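You operate a simulated robot arm through the tools that you are given. There is no shell and no other tool. Be economical: measure what you need, move in short steps, check, and stop when the job is done.

You are at the controls of a simulated two-armed robot. One attempt, no reset.

TASK
On the top of the inspection bench, fold the rag in half.

It is judged by the outcome, as a careful person would: the job done as asked, and still so three seconds after it is handed in. It fails if anything else is knocked over, pushed out of place, dropped, spilled or broken. Flat cloth is picked up by pressing the open fingertips on it (5 to 10 N) and closing them slowly along it; thin cloth reads only 2 to 8 mm in the jaws.

THE ROBOT
Two 7-joint arms with two-finger parallel grippers on one trunk, on a base that drives. Base frame: it is fixed to the floor where the robot stands at the start and does not move with it; the origin is under the middle of the robot, x ahead of it, y to its left, z up; the surface under the hand at the start is at about z = 820. Lengths are in mm, angles in degrees, forces in N, time in s.
The left shoulder is at the start at [62, 196, 1054], the right one opposite. With the tool pointing down near the work surface each hand reaches from about 320 to 720 mm from the robot's upright axis, wherever it stands, measured 20 degrees to its own side. Places, roughly: top of the inspection bench [600, -200, 800]. Payload 1.57 kg a hand.
Tool frame (each hand has its own): the origin (TCP) lies between the finger pads and is the grasp point; the fingertips stand 30 mm ahead of it; z points along the fingers, y is the line along which they close. The gripper opens to 110 mm. The fingers are 24 mm wide and 12 mm thick; the gripper's body (48 by 112 mm) begins 78 mm behind the TCP.
Orientation is that of the tool frame in the base frame, as a unit quaternion [x, y, z, w]. With the fingers straight down and closing along the base's y, the tool's x points along the base's -x, its y along +y and its z along -z.

THE INTERFACE
- The arms move only by the tool drive_tool. It takes "left_steps", "right_steps" or both (then of equal length, played together; a hand with none holds still); each is a list of rows, each a list of 3 entries, a list of its own where there are three numbers: the shift along the base's x, y, z in mm, then the turn, a rotation vector about the base's x, y, z in degrees, then the gripper command, from -1 (shut) to 1 (fully open), values between in proportion. In form: [[[dx, dy, dz], [wx, wy, wz], jaw], ...]. A call has 1 to 10 rows; each row is the pose to reach, as a shift and turn from the pose commanded when the call began. Rows are played at 5 a second. More than 50 mm and 8.6 degrees between two rows, or a gripper value outside its range, and nothing of the call is played. A pose out of reach is approached as far as the arm can. The call stops where the force on the tool passes 40 N (or 10 N more than at its start, if that is more) or the arm is blocked; 0.2 s more then pass. The fingers move at their own pace (about 72 mm/s each) and stop on an object; they squeeze with about 26 N. The grip force told is the motor's: it shows also when the fingers shut on nothing. Time passes only in rows, and 0.2 s behind the last, so rows that repeat a pose let the fingers close. The reply holds the time, the measured pose of the TCP, the force on the tool along the base axes, the opening and the grip force, in the units named above and with some noise, with the torque about the TCP (base axes, N m) and any sound that the robot's microphone picked up.
- Cameras (640 x 400 px; columns grow to the right, rows downward): "scene" is now at [86.1, -43.6, 1626.7]; the picture's right is [-0.61, -0.79, 0.00], its down [-0.68, 0.52, -0.51] and it looks along [0.41, -0.31, -0.86] (base axes); focal length 281 px, centre (320, 200). "left" rides on the left gripper at [70, -16, -141] in its tool frame; the picture's right is [0.23, 0.97, 0.00], its down [-0.85, 0.20, -0.48] and it looks along [-0.47, 0.11, 0.88] (tool axes); focal length 222 px, centre (320, 200). "right" rides on the right gripper at [70, 16, -141] in its tool frame; the picture's right is [-0.23, 0.97, 0.00], its down [-0.86, -0.20, -0.48] and it looks along [-0.47, -0.11, 0.88] (tool axes); focal length 222 px, centre (320, 200). There is no depth. A picture from a camera that has moved, and an enlarged one, comes with that camera's place and axes in the base frame and with its lens.
- snapshot(camera): a new picture of that camera. It takes no simulated time.
- move_column(by): slides the trunk up (or, below 0, down) by that many mm; the arms and the scene camera ride with it, the base frame stays. It gives what a move gives, with no picture.
- base_move(legs): drives the robot by 1 to 6 legs, each [ahead, left, turn to the left] in mm, mm and degrees, along the robot's own axes; the way and the turn of a leg run together, so that a leg with both is an arc; at most 1500 mm and 180 degrees a leg. The arms and the cameras ride along, it lands a little off, and it stops where it bumps. It gives what a move gives.
- head_to(pan, tilt): turns the head with the scene camera to pan (to the left, within 86 degrees either way) and tilt (down, from -29 to 69), counted from straight ahead of the robot. It gives what a move gives.
- close_up(camera, box): a new picture of the part [left, top, right, bottom] of that camera's present view, enlarged. It takes no simulated time.
- hand_in(): hands the job in; it is judged then, once.

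Work in short steps. Places have to be worked out from the pictures, the camera data and where the tool is seen: move nearer, look again, correct. Check each grasp and each placing, and mend what went wrong. You have 120 turns and 88 pictures in all, those below and enlarged ones among them. Open the grippers and draw the arms clear of the work before you hand the job in, unless the task says otherwise; then end with one line.

The tools are called as a command line: name --argument value ..., lists and objects as JSON in quotes. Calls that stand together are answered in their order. drive_tool: Moves the arms, as the interface text tells. Its arguments: {"type":"object","properties":{"left_steps":{"type":"array"},"right_steps":{"type":"array"}},"required":[]} The other tools are called the same way: move_column (by) slides the trunk up or down; base_move (legs) drives the base; head_to (pan, tilt) turns the head that bears the scene camera; snapshot (camera) takes a picture; close_up (camera, box) takes an enlarged picture of a part of a camera's view; hand_in () hands the job in.

At the start:

```text
clock: 0.0
left_tool_pos: [448.0, 33.6, 1040.9]
left_tcp_rot: [0.001, 1.0, 0.001, -0.001]
left_wrist_force: [-0.4, 0.4, -0.4]
left_wrist_torque: [-0.02, -0.02, 0.01]
left_finger_gap: 109.9
left_grasp_force: 0.0
right_tool_pos: [367.2, -422.0, 1054.0]
right_tcp_rot: [-0.001, 1.0, 0.001, 0.0]
right_wrist_force: [0.4, -0.2, 0.1]
right_wrist_torque: [0.03, 0.0, -0.03]
right_finger_gap: 109.9
right_grasp_force: 0.1
trunk travel left (down, up): [-650.0, 340.0]
robot x, y, heading: [-1.0, -2.4, 0.1]
head pan, tilt: [-37.7, 59.0]
```

scene: 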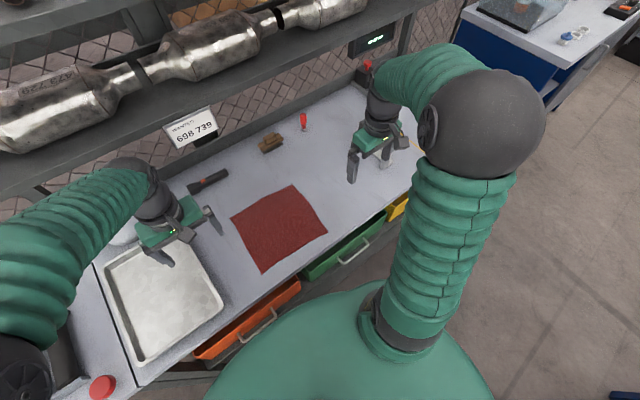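
right: 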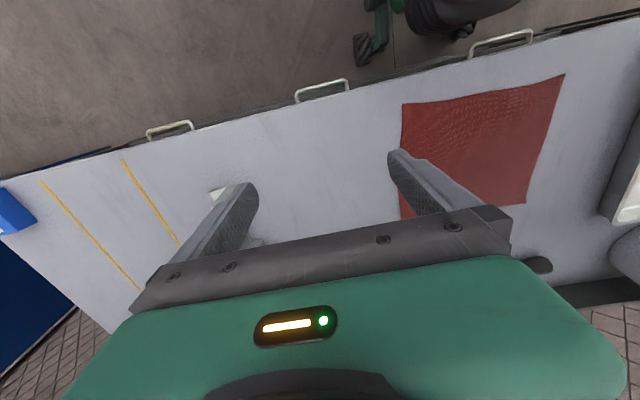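
left: 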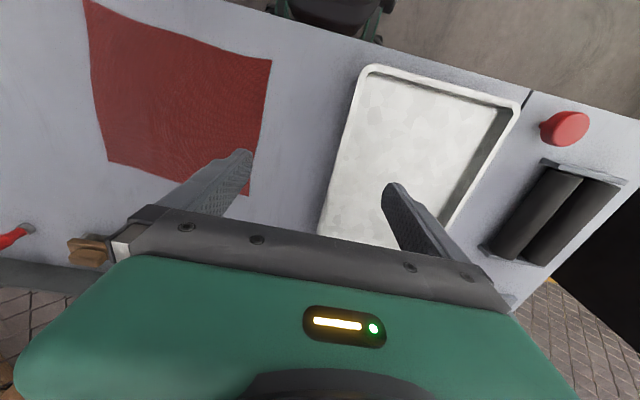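

The three views agree on the rag corners: A(593,-66), B(578,-298), C(362,-286) and D(378,-52), at z≈820. I'll fold the far edge AB onto the near edge. First I'm shifting the base right and slightly back so both arms reach it evenly.

base_move --legs '[[-60, 0, 0], [0, -170, 0]]'

```text
clock: 2.0
left_tool_pos: [389.6, -126.6, 1040.1]
left_tcp_rot: [-0.001, 1.0, -0.004, -0.001]
left_wrist_force: [-0.1, 1.3, -0.1]
left_wrist_torque: [-0.06, -0.01, -0.02]
left_finger_gap: 109.8
left_grasp_force: 0.0
right_tool_pos: [307.0, -581.7, 1056.7]
right_tcp_rot: [-0.001, 1.0, -0.002, -0.001]
right_wrist_force: [-0.3, -0.7, 0.1]
right_wrist_torque: [-0.04, 0.05, 0.04]
right_finger_gap: 110.1
right_grasp_force: 0.2
trunk travel left (down, up): [-650.0, 340.0]
robot x, y, heading: [-61.9, -165.9, 0.0]
head pan, tilt: [-37.7, 59.0]
```

The base landed as asked. I'm bringing both hands above the far-edge grasp points with the jaws partly closed, keeping well above the bench.

drive_tool --left_steps '[[[19, 3, -11], [0, 0, 0], 0.5], [[39, 5, -22], [0, 0, 0], 0.2], [[58, 8, -33], [0, 0, 0], 0], [[78, 11, -44], [0, 0, 0], -0.27], [[97, 13, -55], [0, 0, 0], -0.27], [[117, 16, -66], [0, 0, 0], -0.27], [[136, 19, -77], [0, 0, 0], -0.27], [[156, 22, -88], [0, 0, 0], -0.27], [[175, 24, -99], [0, 0, 0], -0.27], [[195, 27, -110], [0, 0, 0], -0.27]]' --right_steps '[[[27, 32, -13], [0, 0, 0], 0.5], [[53, 64, -25], [0, 0, 0], 0.2], [[80, 95, -38], [0, 0, 0], 0], [[107, 127, -51], [0, 0, 0], -0.27], [[133, 159, -63], [0, 0, 0], -0.27], [[160, 191, -76], [0, 0, 0], -0.27], [[187, 223, -89], [0, 0, 0], -0.27], [[213, 254, -102], [0, 0, 0], -0.27], [[240, 286, -114], [0, 0, 0], -0.27], [[267, 318, -127], [0, 0, 0], -0.27]]'

head_to --pan 0 --tilt 55

snapshot --camera "scene"

snapshot --camera "left"

snapshot --camera "right"

```text
clock: 4.2
left_tool_pos: [585.9, -103.2, 930.2]
left_tcp_rot: [-0.001, 1.0, -0.001, -0.001]
left_wrist_force: [-0.5, 0.3, -1.0]
left_wrist_torque: [-0.06, 0.02, -0.02]
left_finger_gap: 40.3
left_grasp_force: 0.1
right_tool_pos: [575.7, -268.0, 925.7]
right_tcp_rot: [0.0, 1.0, 0.0, -0.001]
right_wrist_force: [0.2, -0.1, -0.6]
right_wrist_torque: [0.0, 0.04, -0.02]
right_finger_gap: 40.2
right_grasp_force: 0.1
trunk travel left (down, up): [-650.0, 340.0]
robot x, y, heading: [-60.0, -164.6, 0.2]
head pan, tilt: [-37.7, 59.0]
```

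```text
clock: 5.3
left_tool_pos: [583.6, -106.2, 931.4]
left_tcp_rot: [-0.001, 1.0, 0.0, 0.0]
left_wrist_force: [0.5, -0.3, -0.8]
left_wrist_torque: [-0.01, 0.01, 0.01]
left_finger_gap: 40.0
left_grasp_force: 0.1
right_tool_pos: [573.1, -270.2, 927.8]
right_tcp_rot: [-0.001, 1.0, 0.0, 0.001]
right_wrist_force: [1.0, 0.7, 0.0]
right_wrist_torque: [0.01, 0.02, -0.01]
right_finger_gap: 40.3
right_grasp_force: 0.0
trunk travel left (down, up): [-650.0, 340.0]
robot x, y, heading: [-61.6, -164.9, -0.1]
head pan, tilt: [0.0, 55.0]
```

```text
84 pictures are left
camera scene: at [47.4, -167.5, 1631.4], right [0.0, -1.0, 0.0], down [-0.82, 0.0, -0.57], along [0.57, 0.0, -0.82], focal length 281 px, centre (320, 200)
```

scene: 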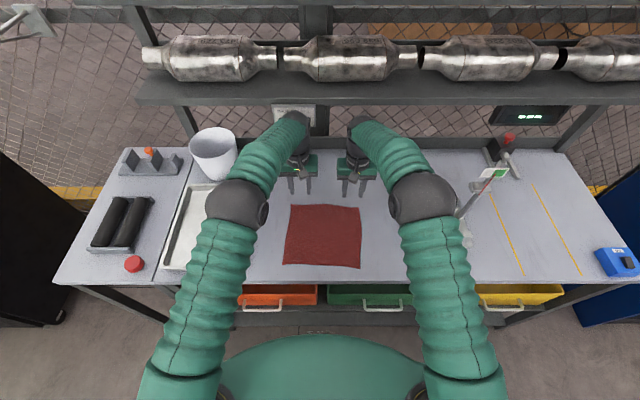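

```text
83 pictures are left
camera left: at [514.1, -121.9, 1071.7], right [-0.23, 0.97, 0.0], down [0.85, 0.2, 0.48], along [0.47, 0.11, -0.88], focal length 222 px, centre (320, 200)
```

left: 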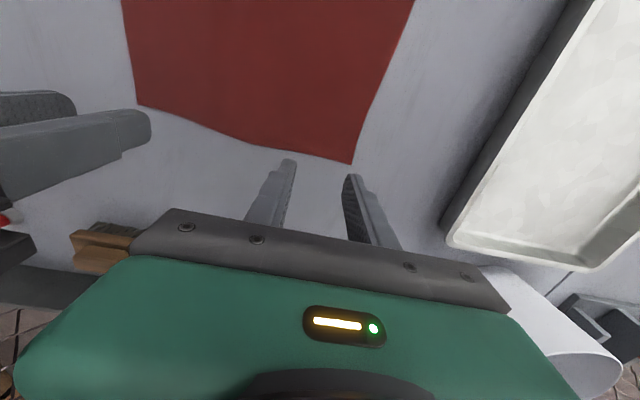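

```text
82 pictures are left
camera right: at [504.3, -254.6, 1069.6], right [0.23, 0.97, 0.0], down [0.86, -0.2, 0.48], along [0.47, -0.11, -0.88], focal length 222 px, centre (320, 200)
```

right: 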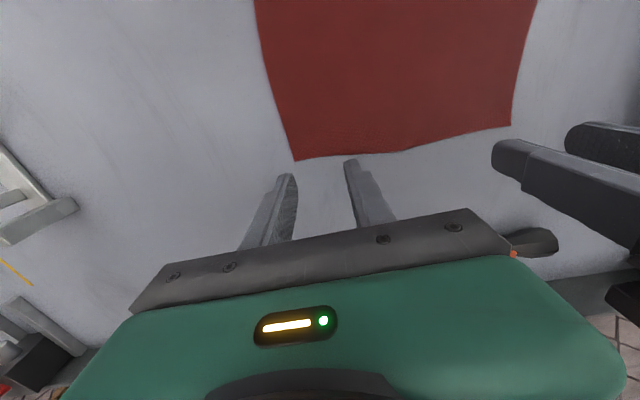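

Cross-views confirm A≈(594,-65) and B≈(580,-302), with the edge at x≈595 and x≈587 at the grasp points. I'm descending to about 8 mm above the cloth with small corrections.

drive_tool --left_steps '[[[4, 2, -30], [0, 0, 0], -0.27], [[4, 2, -55], [0, 0, 0], -0.27], [[4, 2, -70], [0, 0, 0], -0.27], [[4, 2, -73], [0, 0, 0], -0.27]]' --right_steps '[[[7, 4, -30], [0, 0, 0], -0.27], [[7, 4, -53], [0, 0, 0], -0.27], [[7, 4, -67], [0, 0, 0], -0.27], [[7, 4, -70], [0, 0, 0], -0.27]]'

snapshot --camera "left"

snapshot --camera "right"

```text
clock: 6.3
left_tool_pos: [586.4, -104.3, 857.4]
left_tcp_rot: [-0.001, 1.0, 0.0, 0.0]
left_wrist_force: [-0.6, -0.1, 0.7]
left_wrist_torque: [0.02, 0.02, 0.02]
left_finger_gap: 40.4
left_grasp_force: 0.0
right_tool_pos: [580.4, -265.6, 856.1]
right_tcp_rot: [-0.001, 1.0, 0.0, 0.0]
right_wrist_force: [-0.3, 1.1, 0.3]
right_wrist_torque: [-0.04, 0.01, 0.01]
right_finger_gap: 40.3
right_grasp_force: 0.0
trunk travel left (down, up): [-650.0, 340.0]
robot x, y, heading: [-60.7, -166.5, -0.0]
head pan, tilt: [0.0, 55.0]
```

```text
81 pictures are left
camera left: at [518.3, -120.1, 998.2], right [-0.23, 0.97, 0.0], down [0.85, 0.2, 0.48], along [0.47, 0.11, -0.88], focal length 222 px, centre (320, 200)
```

left: 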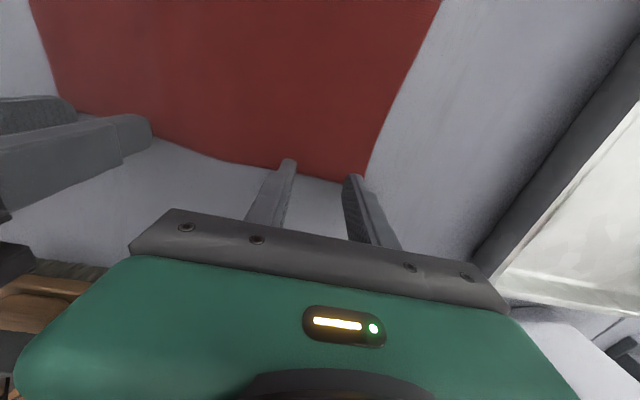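

```text
80 pictures are left
camera right: at [511.0, -250.3, 999.3], right [0.23, 0.97, 0.0], down [0.86, -0.2, 0.48], along [0.47, -0.11, -0.88], focal length 222 px, centre (320, 200)
```

right: 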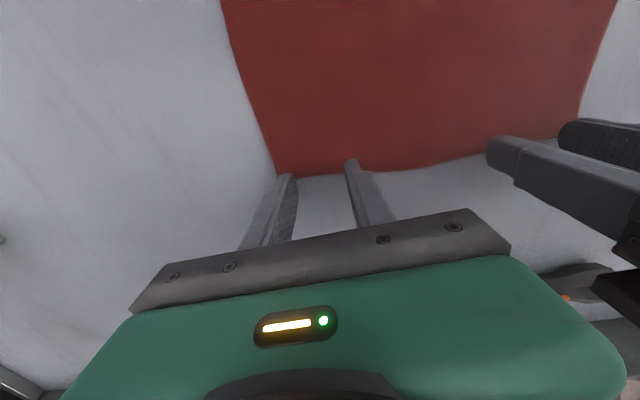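

The edge lies at x≈591 (left) and x≈582 (right), so I'm moving 5–6 mm inward for more bite. Then I press down gently in small steps.

drive_tool --left_steps '[[[-5, 1, 0], [0, 0, 0], -0.27], [[-5, 1, -3], [0, 0, 0], -0.27], [[-5, 1, -5], [0, 0, 0], -0.27], [[-5, 1, -7], [0, 0, 0], -0.27]]' --right_steps '[[[-6, -1, 0], [0, 0, 0], -0.27], [[-6, -1, -3], [0, 0, 0], -0.27], [[-6, -1, -5], [0, 0, 0], -0.27], [[-6, -1, -7], [0, 0, 0], -0.27]]'

```text
clock: 7.3
left_tool_pos: [582.2, -103.2, 851.4]
left_tcp_rot: [-0.001, 1.0, 0.0, 0.001]
left_wrist_force: [-0.2, 0.2, 2.0]
left_wrist_torque: [-0.02, -0.03, 0.01]
left_finger_gap: 40.3
left_grasp_force: 0.0
right_tool_pos: [573.9, -267.6, 851.8]
right_tcp_rot: [-0.001, 1.0, 0.001, 0.001]
right_wrist_force: [0.4, 1.5, 3.9]
right_wrist_torque: [-0.01, 0.0, 0.0]
right_finger_gap: 40.0
right_grasp_force: 0.0
trunk travel left (down, up): [-650.0, 340.0]
robot x, y, heading: [-61.5, -171.6, -0.1]
head pan, tilt: [0.0, 55.0]
```

Contact is just starting at 2 N and 4 N. I'll press a little further to get 5–10 N.

drive_tool --left_steps '[[[0, 0, -1], [0, 0, 0], -0.27], [[0, 0, -2], [0, 0, 0], -0.27]]' --right_steps '[[[0, 0, -1], [0, 0, 0], -0.27], [[0, 0, -1.5], [0, 0, 0], -0.27]]'

```text
clock: 7.9
left_tool_pos: [581.9, -103.5, 851.1]
left_tcp_rot: [-0.001, 1.0, 0.0, 0.002]
left_wrist_force: [2.5, -0.3, 11.7]
left_wrist_torque: [0.06, -0.05, 0.0]
left_finger_gap: 40.1
left_grasp_force: 0.0
right_tool_pos: [573.1, -267.0, 851.4]
right_tcp_rot: [-0.001, 1.0, 0.001, 0.001]
right_wrist_force: [1.6, 0.7, 11.3]
right_wrist_torque: [-0.17, -0.06, 0.05]
right_finger_gap: 40.0
right_grasp_force: 0.1
trunk travel left (down, up): [-650.0, 340.0]
robot x, y, heading: [-61.4, -167.5, -0.1]
head pan, tilt: [0.0, 55.0]
```

Both read about 11 N, so I'm easing off slightly and closing the jaws slowly along the cloth.

drive_tool --left_steps '[[[0, 0, 0.6], [0, 0, 0], -0.35], [[0, 0, 0.6], [0, 0, 0], -0.43], [[0, 0, 0.6], [0, 0, 0], -0.51], [[0, 0, 0.6], [0, 0, 0], -0.59], [[0, 0, 0.6], [0, 0, 0], -0.67], [[0, 0, 0.6], [0, 0, 0], -0.75], [[0, 0, 0.6], [0, 0, 0], -0.83], [[0, 0, 0.6], [0, 0, 0], -0.91], [[0, 0, 0.6], [0, 0, 0], -1], [[0, 0, 0.6], [0, 0, 0], -1]]' --right_steps '[[[0, 0, 0.6], [0, 0, 0], -0.35], [[0, 0, 0.6], [0, 0, 0], -0.43], [[0, 0, 0.6], [0, 0, 0], -0.51], [[0, 0, 0.6], [0, 0, 0], -0.59], [[0, 0, 0.6], [0, 0, 0], -0.67], [[0, 0, 0.6], [0, 0, 0], -0.75], [[0, 0, 0.6], [0, 0, 0], -0.83], [[0, 0, 0.6], [0, 0, 0], -0.91], [[0, 0, 0.6], [0, 0, 0], -1], [[0, 0, 0.6], [0, 0, 0], -1]]'

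snapshot --camera "left"

snapshot --camera "right"

```text
clock: 10.1
left_tool_pos: [580.0, -102.5, 851.9]
left_tcp_rot: [-0.001, 1.0, 0.001, 0.002]
left_wrist_force: [-1.2, -3.7, 16.6]
left_wrist_torque: [-0.06, 0.04, -0.01]
left_finger_gap: 2.3
left_grasp_force: 23.6
right_tool_pos: [572.1, -267.5, 851.2]
right_tcp_rot: [-0.001, 1.0, 0.002, 0.002]
right_wrist_force: [-0.1, 4.9, 9.0]
right_wrist_torque: [0.08, 0.0, 0.02]
right_finger_gap: 1.8
right_grasp_force: 24.0
trunk travel left (down, up): [-650.0, 340.0]
robot x, y, heading: [-56.8, -165.0, -0.1]
head pan, tilt: [0.0, 55.0]
```

```text
79 pictures are left
camera left: at [510.8, -119.4, 991.8], right [-0.23, 0.97, 0.0], down [0.85, 0.2, 0.48], along [0.47, 0.11, -0.88], focal length 222 px, centre (320, 200)
```

left: 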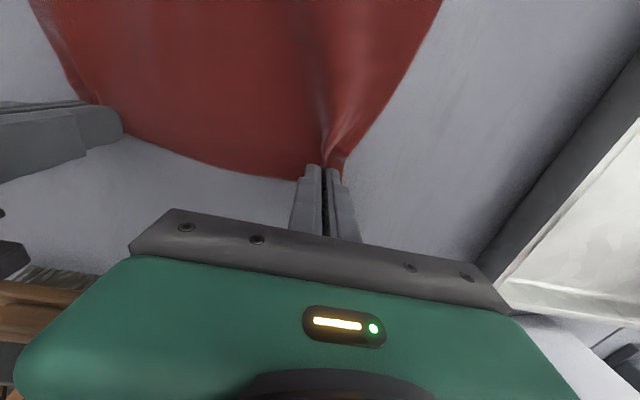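

```text
78 pictures are left
camera right: at [502.4, -251.2, 993.3], right [0.23, 0.97, 0.0], down [0.85, -0.2, 0.48], along [0.47, -0.11, -0.88], focal length 222 px, centre (320, 200)
```

right: 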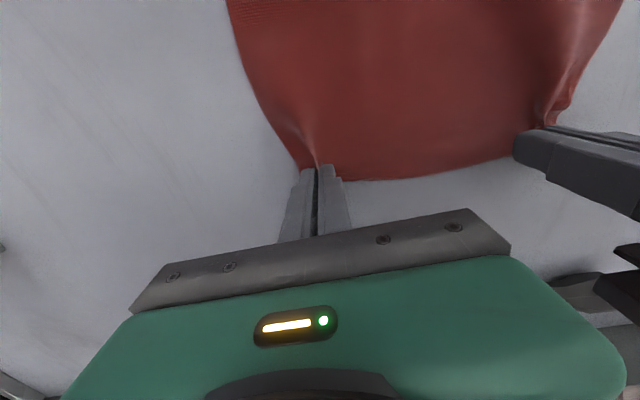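

Both hands have gathered cloth, with gaps of 2.3 and 1.8 mm. I'm lifting 40 mm to check that the grasps hold.

drive_tool --left_steps '[[[0, 0, 10], [0, 0, 0], -1], [[0, 0, 25], [0, 0, 0], -1], [[0, 0, 40], [0, 0, 0], -1]]' --right_steps '[[[0, 0, 10], [0, 0, 0], -1], [[0, 0, 25], [0, 0, 0], -1], [[0, 0, 40], [0, 0, 0], -1]]'

snapshot --camera "left"

snapshot --camera "right"

```text
clock: 10.9
left_tool_pos: [581.1, -103.5, 890.3]
left_tcp_rot: [-0.001, 1.0, 0.0, 0.0]
left_wrist_force: [-1.3, -4.5, -0.7]
left_wrist_torque: [-0.12, 0.02, 0.0]
left_finger_gap: 1.9
left_grasp_force: 23.3
right_tool_pos: [574.4, -267.5, 888.7]
right_tcp_rot: [-0.001, 1.0, 0.001, -0.001]
right_wrist_force: [0.8, 3.9, -0.4]
right_wrist_torque: [0.12, -0.01, 0.03]
right_finger_gap: 1.7
right_grasp_force: 23.5
trunk travel left (down, up): [-650.0, 340.0]
robot x, y, heading: [-60.9, -170.9, 0.1]
head pan, tilt: [0.0, 55.0]
```

```text
77 pictures are left
camera left: at [512.3, -119.9, 1030.5], right [-0.23, 0.97, 0.0], down [0.85, 0.2, 0.48], along [0.47, 0.11, -0.88], focal length 222 px, centre (320, 200)
```

left: 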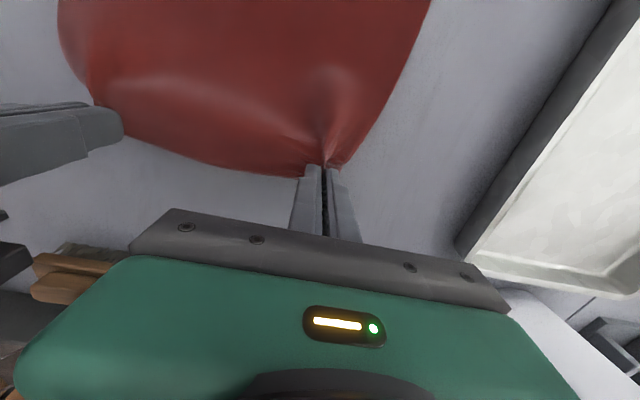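

```text
76 pictures are left
camera right: at [504.8, -251.2, 1031.7], right [0.23, 0.97, 0.0], down [0.86, -0.2, 0.48], along [0.47, -0.11, -0.88], focal length 222 px, centre (320, 200)
```

right: 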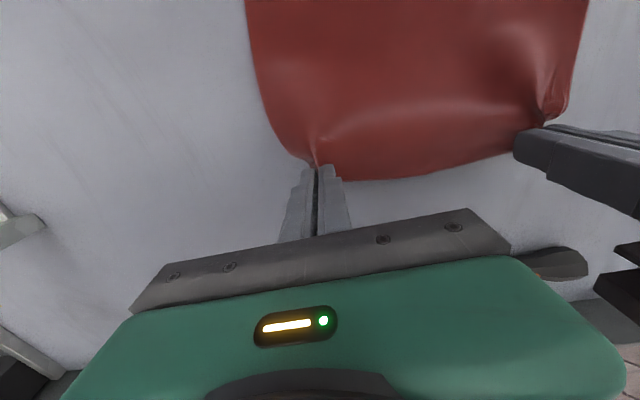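

Both grips hold. Now I'm starting the arc back toward the near edge, tilting the hands forward gradually so the cloth turns over. I'm doing the first half and then looking.

drive_tool --left_steps '[[[-16, 1, 22], [0, 0, 0], -1], [[-38.6, 3, 37.9], [0, -5, 0], -1], [[-64.7, 4, 47.4], [0, -11, 0], -1], [[-91.8, 5, 52.7], [0, -17, 0], -1], [[-118.7, 6, 52.6], [0, -23, 0], -1], [[-146, 8, 48], [0, -30, 0], -1]]' --right_steps '[[[-16, 1, 22], [0, 0, 0], -1], [[-38.6, 3, 37.9], [0, -5, 0], -1], [[-64.7, 4, 47.4], [0, -11, 0], -1], [[-91.8, 5, 52.7], [0, -17, 0], -1], [[-118.7, 6, 52.6], [0, -23, 0], -1], [[-146, 8, 48], [0, -30, 0], -1]]'

snapshot --camera "scene"

snapshot --camera "left"

```text
clock: 12.2
left_tool_pos: [456.2, -59.0, 946.4]
left_tcp_rot: [-0.042, 0.968, 0.006, 0.247]
left_wrist_force: [-0.3, 0.6, -0.3]
left_wrist_torque: [0.0, -0.03, 0.0]
left_finger_gap: 0.0
left_grasp_force: 21.2
right_tool_pos: [440.0, -265.2, 945.3]
right_tcp_rot: [0.009, 0.969, 0.004, 0.247]
right_wrist_force: [-1.0, -0.1, -0.3]
right_wrist_torque: [-0.02, 0.0, 0.03]
right_finger_gap: 1.8
right_grasp_force: 23.3
trunk travel left (down, up): [-650.0, 340.0]
robot x, y, heading: [-60.3, -169.2, 0.4]
head pan, tilt: [0.0, 55.0]
stopped in row 6 (right hand): the force on the tool passed its limit at 54 N (the readings are from after the stop); the commanded pose is now the measured one
```

```text
75 pictures are left
camera scene: at [42.2, -166.4, 1631.6], right [0.0, -1.0, 0.0], down [-0.82, 0.0, -0.57], along [0.57, 0.0, -0.82], focal length 281 px, centre (320, 200)
```

scene: 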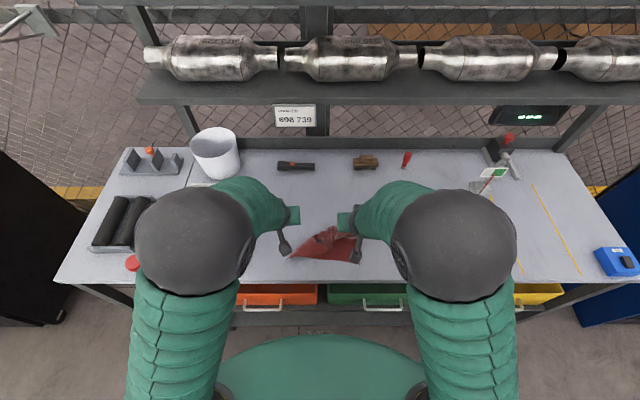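

```text
74 pictures are left
camera left: at [329.9, -84.6, 1036.1], right [-0.28, 0.95, -0.12], down [0.5, 0.25, 0.83], along [0.82, 0.17, -0.55], focal length 222 px, centre (320, 200)
```

left: 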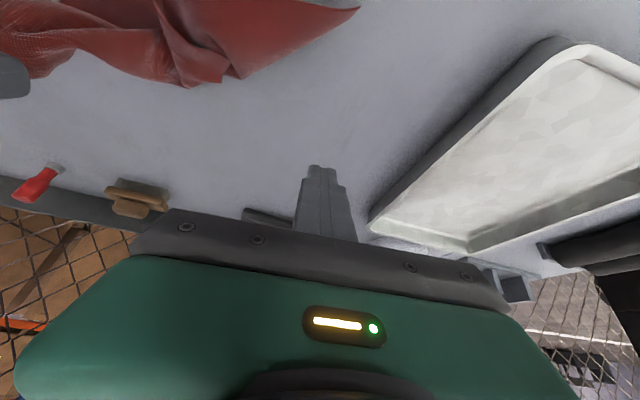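

The hands seem to have pushed each other apart while tilting, and the left lost its corner; the right still holds. I'm looking closely before mending this.

close_up --camera "scene" --box '[220, 140, 420, 300]'

snapshot --camera "right"

```text
2.50 times, centred on (320, 220) of scene
camera zoom: at [42.2, -166.4, 1631.6], right [0.0, -1.0, 0.0], down [-0.82, 0.0, -0.57], along [0.57, 0.0, -0.82], focal length 703 px, centre (320, 150)
```

zoom: 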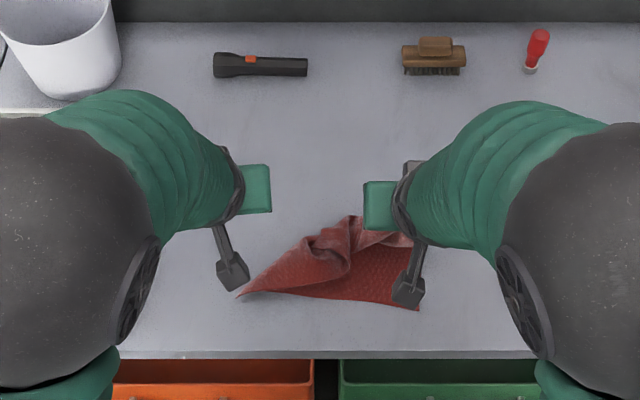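

```text
72 pictures are left
camera right: at [312.9, -247.4, 1036.0], right [0.22, 0.97, 0.12], down [0.52, -0.22, 0.83], along [0.83, -0.12, -0.55], focal length 222 px, centre (320, 200)
```

right: 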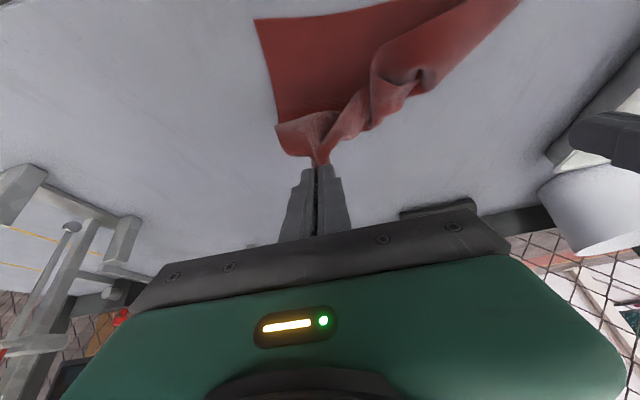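

The near edge hasn't moved. I'm raising the left hand clear while the right reverses its arc and lays corner B back where it was.

drive_tool --left_steps '[[[0, 20, 30], [-0.2, 7, -1], 0], [[10, 40, 50], [-0.3, 14, -2.5], 0], [[30, 50, 70], [-0.5, 21, -3.7], 0], [[50, 50, 80], [-0.7, 28.7, -4.9], 0], [[60, 50, 80], [-0.7, 28.7, -4.9], 0], [[60, 50, 80], [-0.7, 28.7, -4.9], 0]]' --right_steps '[[[27, 0, 1], [0, 6.6, 0], -1], [[54, 0, -1], [0, 13.6, 0.5], -1], [[84, 0, -10], [0, 20.6, 0.7], -1], [[114, -1, -27], [-0.4, 26.6, 1], -1], [[138, -2, -50], [-0.5, 28.6, 1], -1], [[148, -2, -75], [-0.5, 28.6, 1], -1]]'

snapshot --camera "left"

snapshot --camera "scene"

```text
clock: 13.6
left_tool_pos: [514.8, -15.6, 1024.0]
left_tcp_rot: [0.007, 1.0, -0.003, -0.003]
left_wrist_force: [-0.5, -0.2, -0.8]
left_wrist_torque: [0.0, 0.03, 0.02]
left_finger_gap: 55.0
left_grasp_force: 0.0
right_tool_pos: [589.3, -261.9, 867.8]
right_tcp_rot: [-0.005, 1.0, 0.002, -0.002]
right_wrist_force: [0.3, 0.0, -0.1]
right_wrist_torque: [0.0, 0.01, 0.04]
right_finger_gap: 1.4
right_grasp_force: 23.4
trunk travel left (down, up): [-650.0, 340.0]
robot x, y, heading: [-63.5, -167.6, -0.2]
head pan, tilt: [0.0, 55.0]
```

```text
71 pictures are left
camera left: at [446.9, -29.8, 1165.1], right [-0.21, 0.98, 0.0], down [0.86, 0.19, 0.47], along [0.46, 0.1, -0.88], focal length 222 px, centre (320, 200)
```

left: 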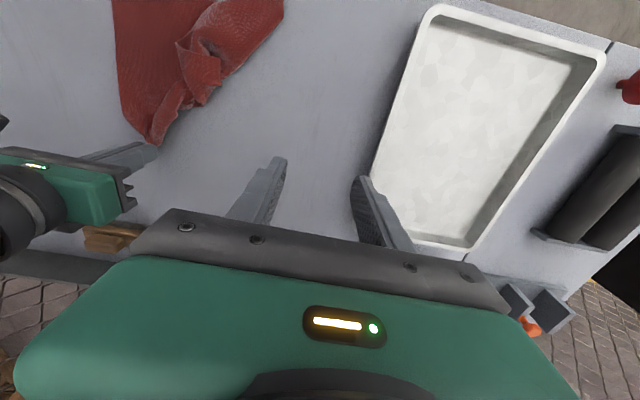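

```text
70 pictures are left
camera scene: at [47.1, -167.5, 1631.4], right [0.0, -1.0, 0.0], down [-0.82, 0.0, -0.57], along [0.57, 0.0, -0.82], focal length 281 px, centre (320, 200)
```

scene: 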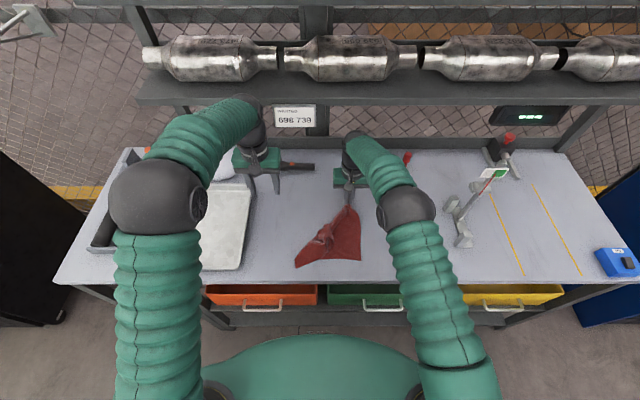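

close_up --camera "scene" --box '[270, 180, 400, 280]'

close_up --camera "left" --box '[80, 0, 320, 150]'

```text
4.00 times, centred on (335, 230) of scene
camera zoom: at [47.1, -167.5, 1631.4], right [0.0, -1.0, 0.0], down [-0.82, 0.0, -0.57], along [0.57, 0.0, -0.82], focal length 1125 px, centre (260, 80)
```

zoom: 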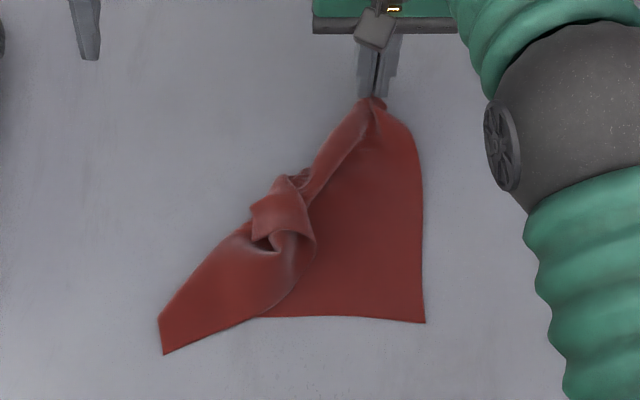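

```text
2.67 times, centred on (200, 75) of left
camera zoom: at [446.9, -29.8, 1165.1], right [-0.21, 0.98, 0.0], down [0.86, 0.19, 0.47], along [0.46, 0.1, -0.88], focal length 592 px, centre (640, 533)
```

zoom: 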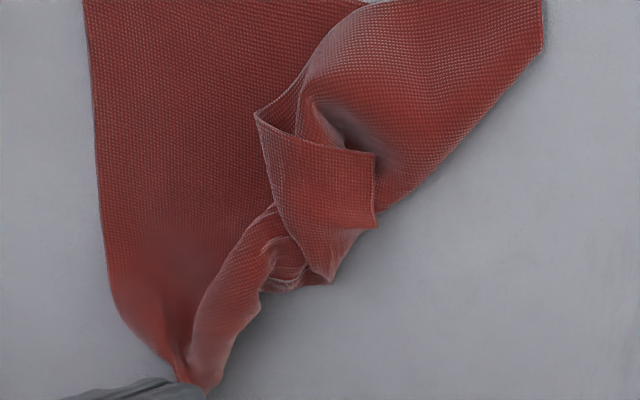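

Corner A seems to be the small flap near (450,-160). I'm bringing the left hand nearer, above it, to see better.

drive_tool --left_steps '[[[-20, -30, -20], [0, 0, 0], 0], [[-40, -60, -40], [0, 0, 0], 0], [[-65, -90, -60], [0, 0, 0], 0], [[-80, -115, -80], [0, 0, 0], 0]]'

snapshot --camera "left"

close_up --camera "scene" --box '[270, 180, 400, 280]'

```text
clock: 14.6
left_tool_pos: [434.7, -132.0, 944.5]
left_tcp_rot: [0.006, 1.0, -0.003, -0.004]
left_wrist_force: [0.2, -0.2, -0.2]
left_wrist_torque: [0.01, 0.0, 0.0]
left_finger_gap: 54.8
left_grasp_force: 0.0
right_tool_pos: [589.7, -262.8, 867.8]
right_tcp_rot: [-0.004, 1.0, 0.002, -0.001]
right_wrist_force: [-0.4, -0.1, 0.3]
right_wrist_torque: [-0.02, -0.01, 0.0]
right_finger_gap: 1.8
right_grasp_force: 23.3
trunk travel left (down, up): [-650.0, 340.0]
robot x, y, heading: [-60.0, -168.3, 0.2]
head pan, tilt: [0.0, 55.0]
```

```text
67 pictures are left
camera left: at [367.3, -146.4, 1085.3], right [-0.22, 0.98, 0.0], down [0.86, 0.19, 0.47], along [0.46, 0.1, -0.88], focal length 222 px, centre (320, 200)
```

left: 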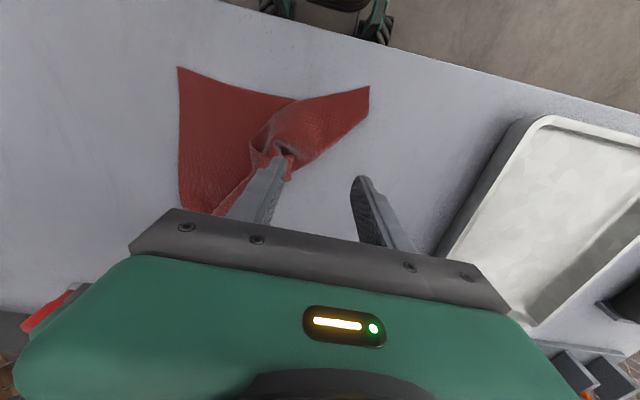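

```text
4.00 times, centred on (335, 230) of scene
camera zoom: at [46.7, -169.4, 1631.4], right [0.0, -1.0, 0.0], down [-0.82, 0.0, -0.57], along [0.57, 0.0, -0.82], focal length 1125 px, centre (260, 80)
```

zoom: 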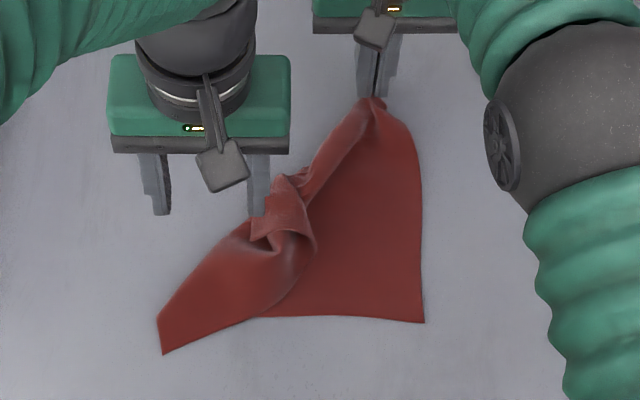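

The finger hides the flap, so I'm moving the left hand forward for a clear view in its own camera.

drive_tool --left_steps '[[[40, 10, 0], [0, 0, 0], 0], [[70, 15, 0], [0, 0, 0], 0]]'

close_up --camera "left" --box '[120, 0, 440, 200]'

```text
clock: 15.2
left_tool_pos: [507.1, -116.2, 942.5]
left_tcp_rot: [0.007, 1.0, -0.003, -0.004]
left_wrist_force: [1.0, -0.4, 1.1]
left_wrist_torque: [0.0, 0.0, 0.04]
left_finger_gap: 55.0
left_grasp_force: 0.2
right_tool_pos: [589.1, -260.2, 867.0]
right_tcp_rot: [-0.005, 1.0, 0.003, -0.002]
right_wrist_force: [-0.3, -0.2, -0.7]
right_wrist_torque: [-0.01, 0.0, 0.03]
right_finger_gap: 1.9
right_grasp_force: 23.6
trunk travel left (down, up): [-650.0, 340.0]
robot x, y, heading: [-61.6, -163.8, 0.1]
head pan, tilt: [0.0, 55.0]
```

```text
2.00 times, centred on (280, 100) of left
camera zoom: at [439.1, -130.0, 1084.0], right [-0.21, 0.98, 0.0], down [0.86, 0.19, 0.47], along [0.46, 0.1, -0.88], focal length 444 px, centre (400, 400)
```

zoom: 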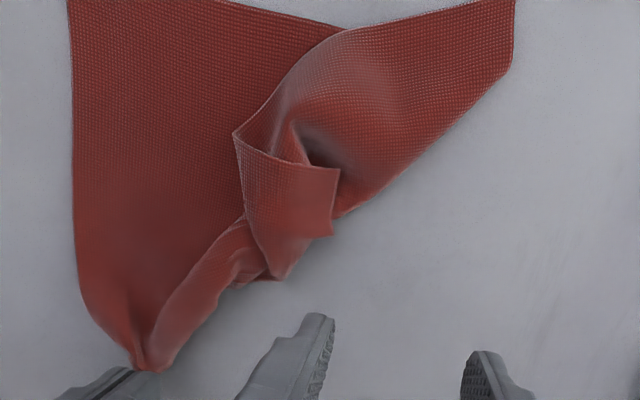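

The flap's free edge runs along x≈450–480 at y≈-158 and is corner A turned back. I'm placing the left jaws astride it at (471,-166) and lowering gently.

drive_tool --left_steps '[[[-18, -25, -25], [0, 0, 0], -0.33], [[-36, -50, -50], [0, 0, 0], -0.33], [[-36, -50, -70], [0, 0, 0], -0.33], [[-36, -50, -80], [0, 0, 0], -0.33]]'

close_up --camera "left" --box '[160, 50, 480, 250]'

```text
clock: 16.2
left_tool_pos: [469.9, -165.9, 864.0]
left_tcp_rot: [0.007, 1.0, -0.002, -0.004]
left_wrist_force: [-0.8, -0.2, 0.2]
left_wrist_torque: [0.0, -0.02, -0.01]
left_finger_gap: 37.0
left_grasp_force: 0.1
right_tool_pos: [587.9, -262.5, 867.3]
right_tcp_rot: [-0.004, 1.0, 0.001, -0.002]
right_wrist_force: [0.4, 0.4, 0.3]
right_wrist_torque: [0.01, -0.02, 0.01]
right_finger_gap: 1.6
right_grasp_force: 22.9
trunk travel left (down, up): [-650.0, 340.0]
robot x, y, heading: [-57.1, -166.2, 0.0]
head pan, tilt: [0.0, 55.0]
```

```text
2.00 times, centred on (320, 150) of left
camera zoom: at [401.3, -180.3, 1005.0], right [-0.21, 0.98, 0.0], down [0.86, 0.19, 0.47], along [0.46, 0.1, -0.88], focal length 444 px, centre (320, 300)
```

zoom: 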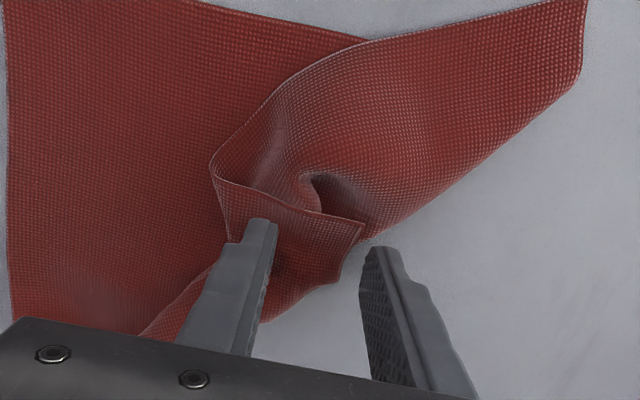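

The jaws straddle the flap nicely. I'm lowering until light contact.

drive_tool --left_steps '[[[0, 0, -3], [0, 0, 0], -0.33], [[0, 0, -6], [0, 0, 0], -0.33], [[0, 0, -8], [0, 0, 0], -0.33]]'

```text
clock: 17.0
left_tool_pos: [470.0, -165.5, 855.6]
left_tcp_rot: [0.007, 1.0, -0.003, -0.004]
left_wrist_force: [-0.1, 0.6, 0.1]
left_wrist_torque: [0.0, 0.0, 0.0]
left_finger_gap: 37.2
left_grasp_force: 0.1
right_tool_pos: [589.9, -262.7, 867.8]
right_tcp_rot: [-0.004, 1.0, 0.002, -0.001]
right_wrist_force: [-0.7, -0.4, 0.5]
right_wrist_torque: [-0.02, 0.0, -0.03]
right_finger_gap: 1.6
right_grasp_force: 23.2
trunk travel left (down, up): [-650.0, 340.0]
robot x, y, heading: [-59.4, -169.4, 0.2]
head pan, tilt: [0.0, 55.0]
```

No contact yet with the tips at about 826. I'm going 2–3 mm lower and then closing slowly.

drive_tool --left_steps '[[[0, 0, -2], [0, 0, 0], -0.33], [[0, 0, -3], [0, 0, 0], -0.4], [[0, 0, -3], [0, 0, 0], -0.5], [[0, 0, -3], [0, 0, 0], -0.6], [[0, 0, -3], [0, 0, 0], -0.7], [[0, 0, -3], [0, 0, 0], -0.8], [[0, 0, -3], [0, 0, 0], -0.9], [[0, 0, -3], [0, 0, 0], -1], [[0, 0, -3], [0, 0, 0], -1]]'

close_up --camera "left" --box '[160, 50, 480, 250]'

```text
clock: 19.0
left_tool_pos: [468.5, -165.6, 853.1]
left_tcp_rot: [0.008, 1.0, -0.003, -0.003]
left_wrist_force: [-0.5, 1.5, 9.6]
left_wrist_torque: [0.01, -0.03, 0.0]
left_finger_gap: 3.2
left_grasp_force: 24.1
right_tool_pos: [587.6, -263.6, 868.8]
right_tcp_rot: [-0.006, 1.0, 0.001, -0.001]
right_wrist_force: [0.0, -0.9, 0.5]
right_wrist_torque: [-0.01, -0.02, 0.0]
right_finger_gap: 1.5
right_grasp_force: 23.1
trunk travel left (down, up): [-650.0, 340.0]
robot x, y, heading: [-58.1, -165.8, 0.0]
head pan, tilt: [0.0, 55.0]
```

```text
2.00 times, centred on (320, 150) of left
camera zoom: at [400.1, -180.3, 994.7], right [-0.21, 0.98, 0.0], down [0.86, 0.19, 0.47], along [0.46, 0.1, -0.88], focal length 444 px, centre (320, 300)
```

zoom: 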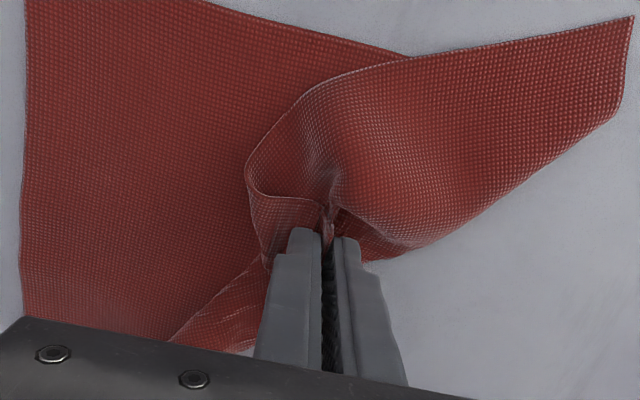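

The left jaws hold cloth next to corner A (3.2 mm). I'm lifting and carrying it toward its original corner so it unfolds.

drive_tool --left_steps '[[[0, 5, 20], [0, 0, 0], -1], [[5, 15, 45], [0, 0, 0], -1], [[20, 35, 65], [0, 0, 0], -1], [[40, 55, 70], [0, 0, 0], -1], [[60, 70, 70], [0, 0, 0], -1]]'

snapshot --camera "left"

close_up --camera "scene" --box '[255, 160, 415, 280]'

```text
clock: 20.2
left_tool_pos: [528.9, -97.6, 922.9]
left_tcp_rot: [0.008, 1.0, -0.005, -0.005]
left_wrist_force: [2.4, -9.1, -2.5]
left_wrist_torque: [-0.3, 0.03, -0.17]
left_finger_gap: 3.1
left_grasp_force: 23.8
right_tool_pos: [589.8, -260.0, 867.6]
right_tcp_rot: [-0.004, 1.0, 0.002, -0.002]
right_wrist_force: [-2.7, 10.0, 2.7]
right_wrist_torque: [0.27, 0.09, -0.12]
right_finger_gap: 1.6
right_grasp_force: 23.4
trunk travel left (down, up): [-650.0, 340.0]
robot x, y, heading: [-56.1, -168.3, -0.2]
head pan, tilt: [0.0, 55.0]
```

```text
62 pictures are left
camera left: at [461.4, -110.8, 1063.5], right [-0.21, 0.98, -0.01], down [0.86, 0.19, 0.47], along [0.46, 0.09, -0.88], focal length 222 px, centre (320, 200)
```

left: 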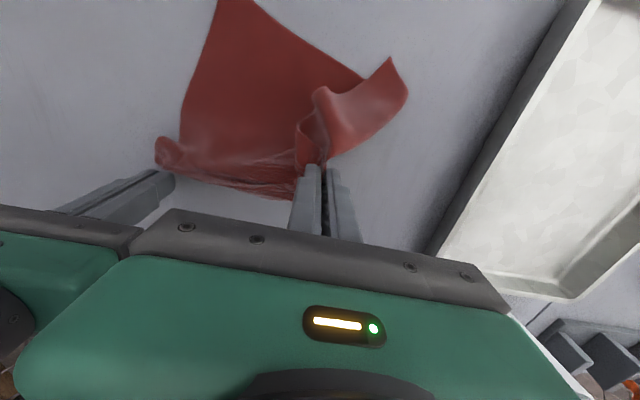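

```text
3.33 times, centred on (335, 220) of scene
camera zoom: at [48.0, -167.1, 1631.3], right [0.0, -1.0, 0.0], down [-0.82, 0.0, -0.57], along [0.57, 0.0, -0.82], focal length 937 px, centre (270, 133)
```

zoom: 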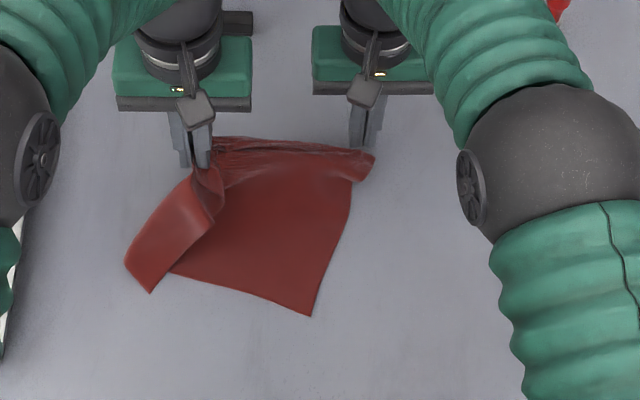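

Edge AB is now taut between the hands (10 N). I'm aligning the left hand level with the right at slightly less separation to square the far edge.

drive_tool --left_steps '[[[20, 3, -10], [0, 0, 0], -1], [[40, 5, -20], [0, 0, 0], -1], [[58, 6, -30], [0, 0, 0], -1], [[60, 6, -40], [0, 0, 0], -1]]'

close_up --camera "left" --box '[80, 0, 480, 250]'

close_up --camera "scene" --box '[255, 160, 415, 280]'

```text
clock: 21.2
left_tool_pos: [589.3, -89.3, 881.9]
left_tcp_rot: [0.006, 1.0, -0.003, -0.004]
left_wrist_force: [-2.3, -11.0, -1.0]
left_wrist_torque: [-0.33, 0.07, -0.22]
left_finger_gap: 3.2
left_grasp_force: 24.3
right_tool_pos: [589.6, -262.6, 867.3]
right_tcp_rot: [-0.005, 1.0, 0.002, -0.002]
right_wrist_force: [1.8, 10.5, 0.8]
right_wrist_torque: [0.31, -0.06, -0.15]
right_finger_gap: 1.0
right_grasp_force: 23.3
trunk travel left (down, up): [-650.0, 340.0]
robot x, y, heading: [-60.0, -166.7, 0.0]
head pan, tilt: [0.0, 55.0]
```

```text
1.60 times, centred on (280, 125) of left
camera zoom: at [521.9, -104.4, 1023.1], right [-0.21, 0.98, 0.0], down [0.86, 0.19, 0.47], along [0.46, 0.1, -0.88], focal length 355 px, centre (384, 320)
```

zoom: 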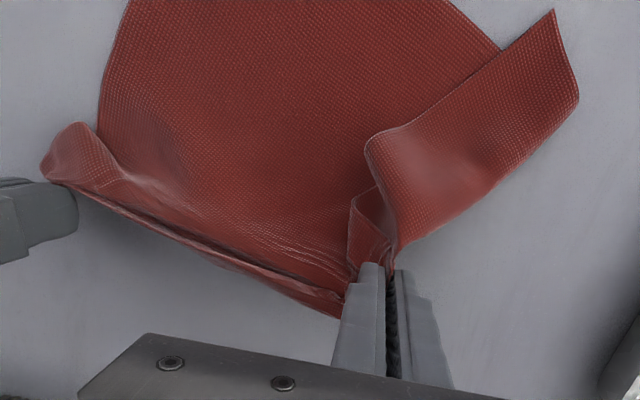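

```text
3.33 times, centred on (335, 220) of scene
camera zoom: at [47.9, -167.8, 1631.4], right [0.0, -1.0, 0.0], down [-0.82, 0.0, -0.57], along [0.57, 0.0, -0.82], focal length 937 px, centre (270, 133)
```

zoom: 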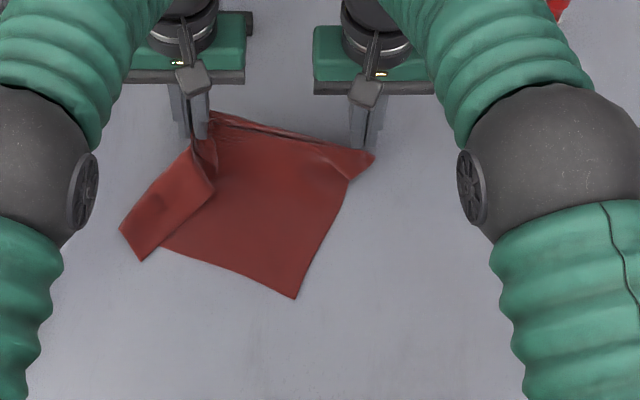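

The A–D side is turned in as a strip and the cloth is skewed. I'm lifting both hands so the rag hangs free from its far edge, opens by gravity and squares up.

drive_tool --left_steps '[[[-10, -3, 20], [0, 0, 0], -1], [[-25, -3, 50], [0, 0, 0], -1], [[-40, -3, 80], [0, 0, 0], -1], [[-60, -3, 110], [0, 0, 0], -1], [[-80, -3, 140], [0, 0, 0], -1], [[-100, -3, 170], [0, 0, 0], -1], [[-110, -3, 195], [0, 0, 0], -1], [[-110, -3, 210], [0, 0, 0], -1], [[-110, -3, 210], [0, 0, 0], -1]]' --right_steps '[[[-10, 0, 35], [0, 0, 0], -1], [[-25, 0, 65], [0, 0, 0], -1], [[-40, 0, 95], [0, 0, 0], -1], [[-60, 0, 125], [0, 0, 0], -1], [[-80, 0, 155], [0, 0, 0], -1], [[-100, 0, 185], [0, 0, 0], -1], [[-110, 0, 210], [0, 0, 0], -1], [[-110, 0, 225], [0, 0, 0], -1], [[-110, 0, 225], [0, 0, 0], -1]]'

snapshot --camera "scene"

snapshot --camera "left"

snapshot --camera "right"

```text
clock: 23.2
left_tool_pos: [479.7, -92.6, 1093.9]
left_tcp_rot: [0.007, 1.0, -0.004, -0.004]
left_wrist_force: [-1.0, -7.3, 1.0]
left_wrist_torque: [-0.25, 0.04, -0.17]
left_finger_gap: 3.0
left_grasp_force: 24.3
right_tool_pos: [478.5, -262.5, 1092.6]
right_tcp_rot: [-0.004, 1.0, 0.002, -0.002]
right_wrist_force: [1.8, 7.2, 0.9]
right_wrist_torque: [0.18, -0.04, -0.11]
right_finger_gap: 1.3
right_grasp_force: 23.3
trunk travel left (down, up): [-650.0, 340.0]
robot x, y, heading: [-62.6, -173.1, 0.2]
head pan, tilt: [0.0, 55.0]
```

```text
58 pictures are left
camera scene: at [46.2, -167.9, 1631.4], right [0.0, -1.0, 0.0], down [-0.82, 0.0, -0.57], along [0.57, 0.0, -0.82], focal length 281 px, centre (320, 200)
```

scene: 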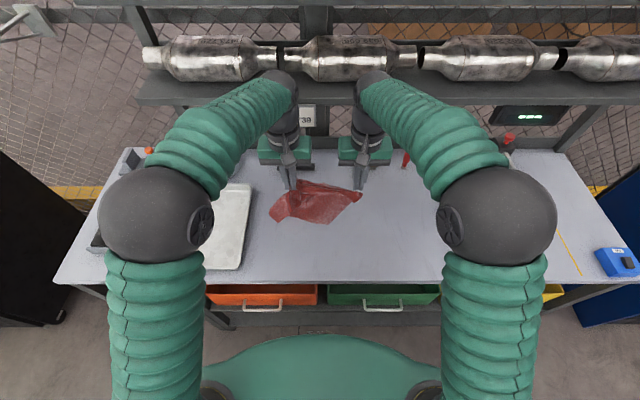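

```text
57 pictures are left
camera left: at [411.6, -107.7, 1234.1], right [-0.21, 0.98, 0.0], down [0.86, 0.19, 0.47], along [0.46, 0.1, -0.88], focal length 222 px, centre (320, 200)
```

left: 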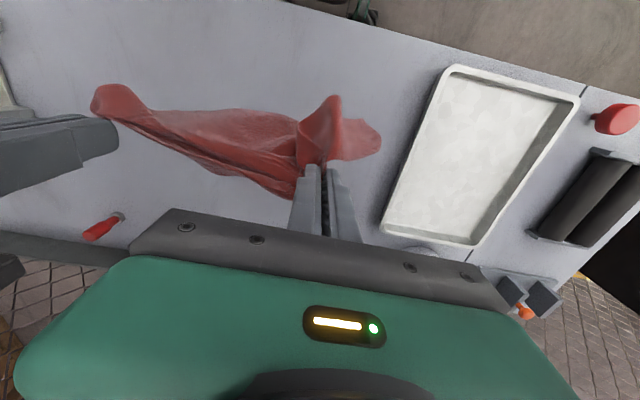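

```text
56 pictures are left
camera right: at [410.1, -247.3, 1235.1], right [0.22, 0.98, 0.0], down [0.86, -0.19, 0.47], along [0.46, -0.1, -0.88], focal length 222 px, centre (320, 200)
```

right: 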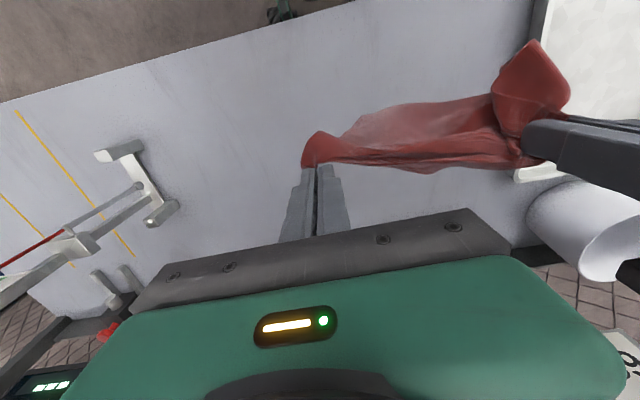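

The rag hangs freely. I'm zooming in on its shape.

close_up --camera "scene" --box '[255, 150, 395, 240]'

```text
4.44 times, centred on (325, 195) of scene
camera zoom: at [46.2, -167.9, 1631.4], right [0.0, -1.0, 0.0], down [-0.82, 0.0, -0.57], along [0.57, 0.0, -0.82], focal length 1250 px, centre (298, 222)
```

zoom: 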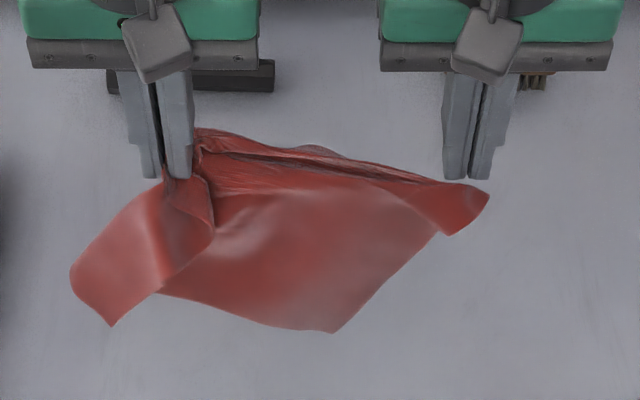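

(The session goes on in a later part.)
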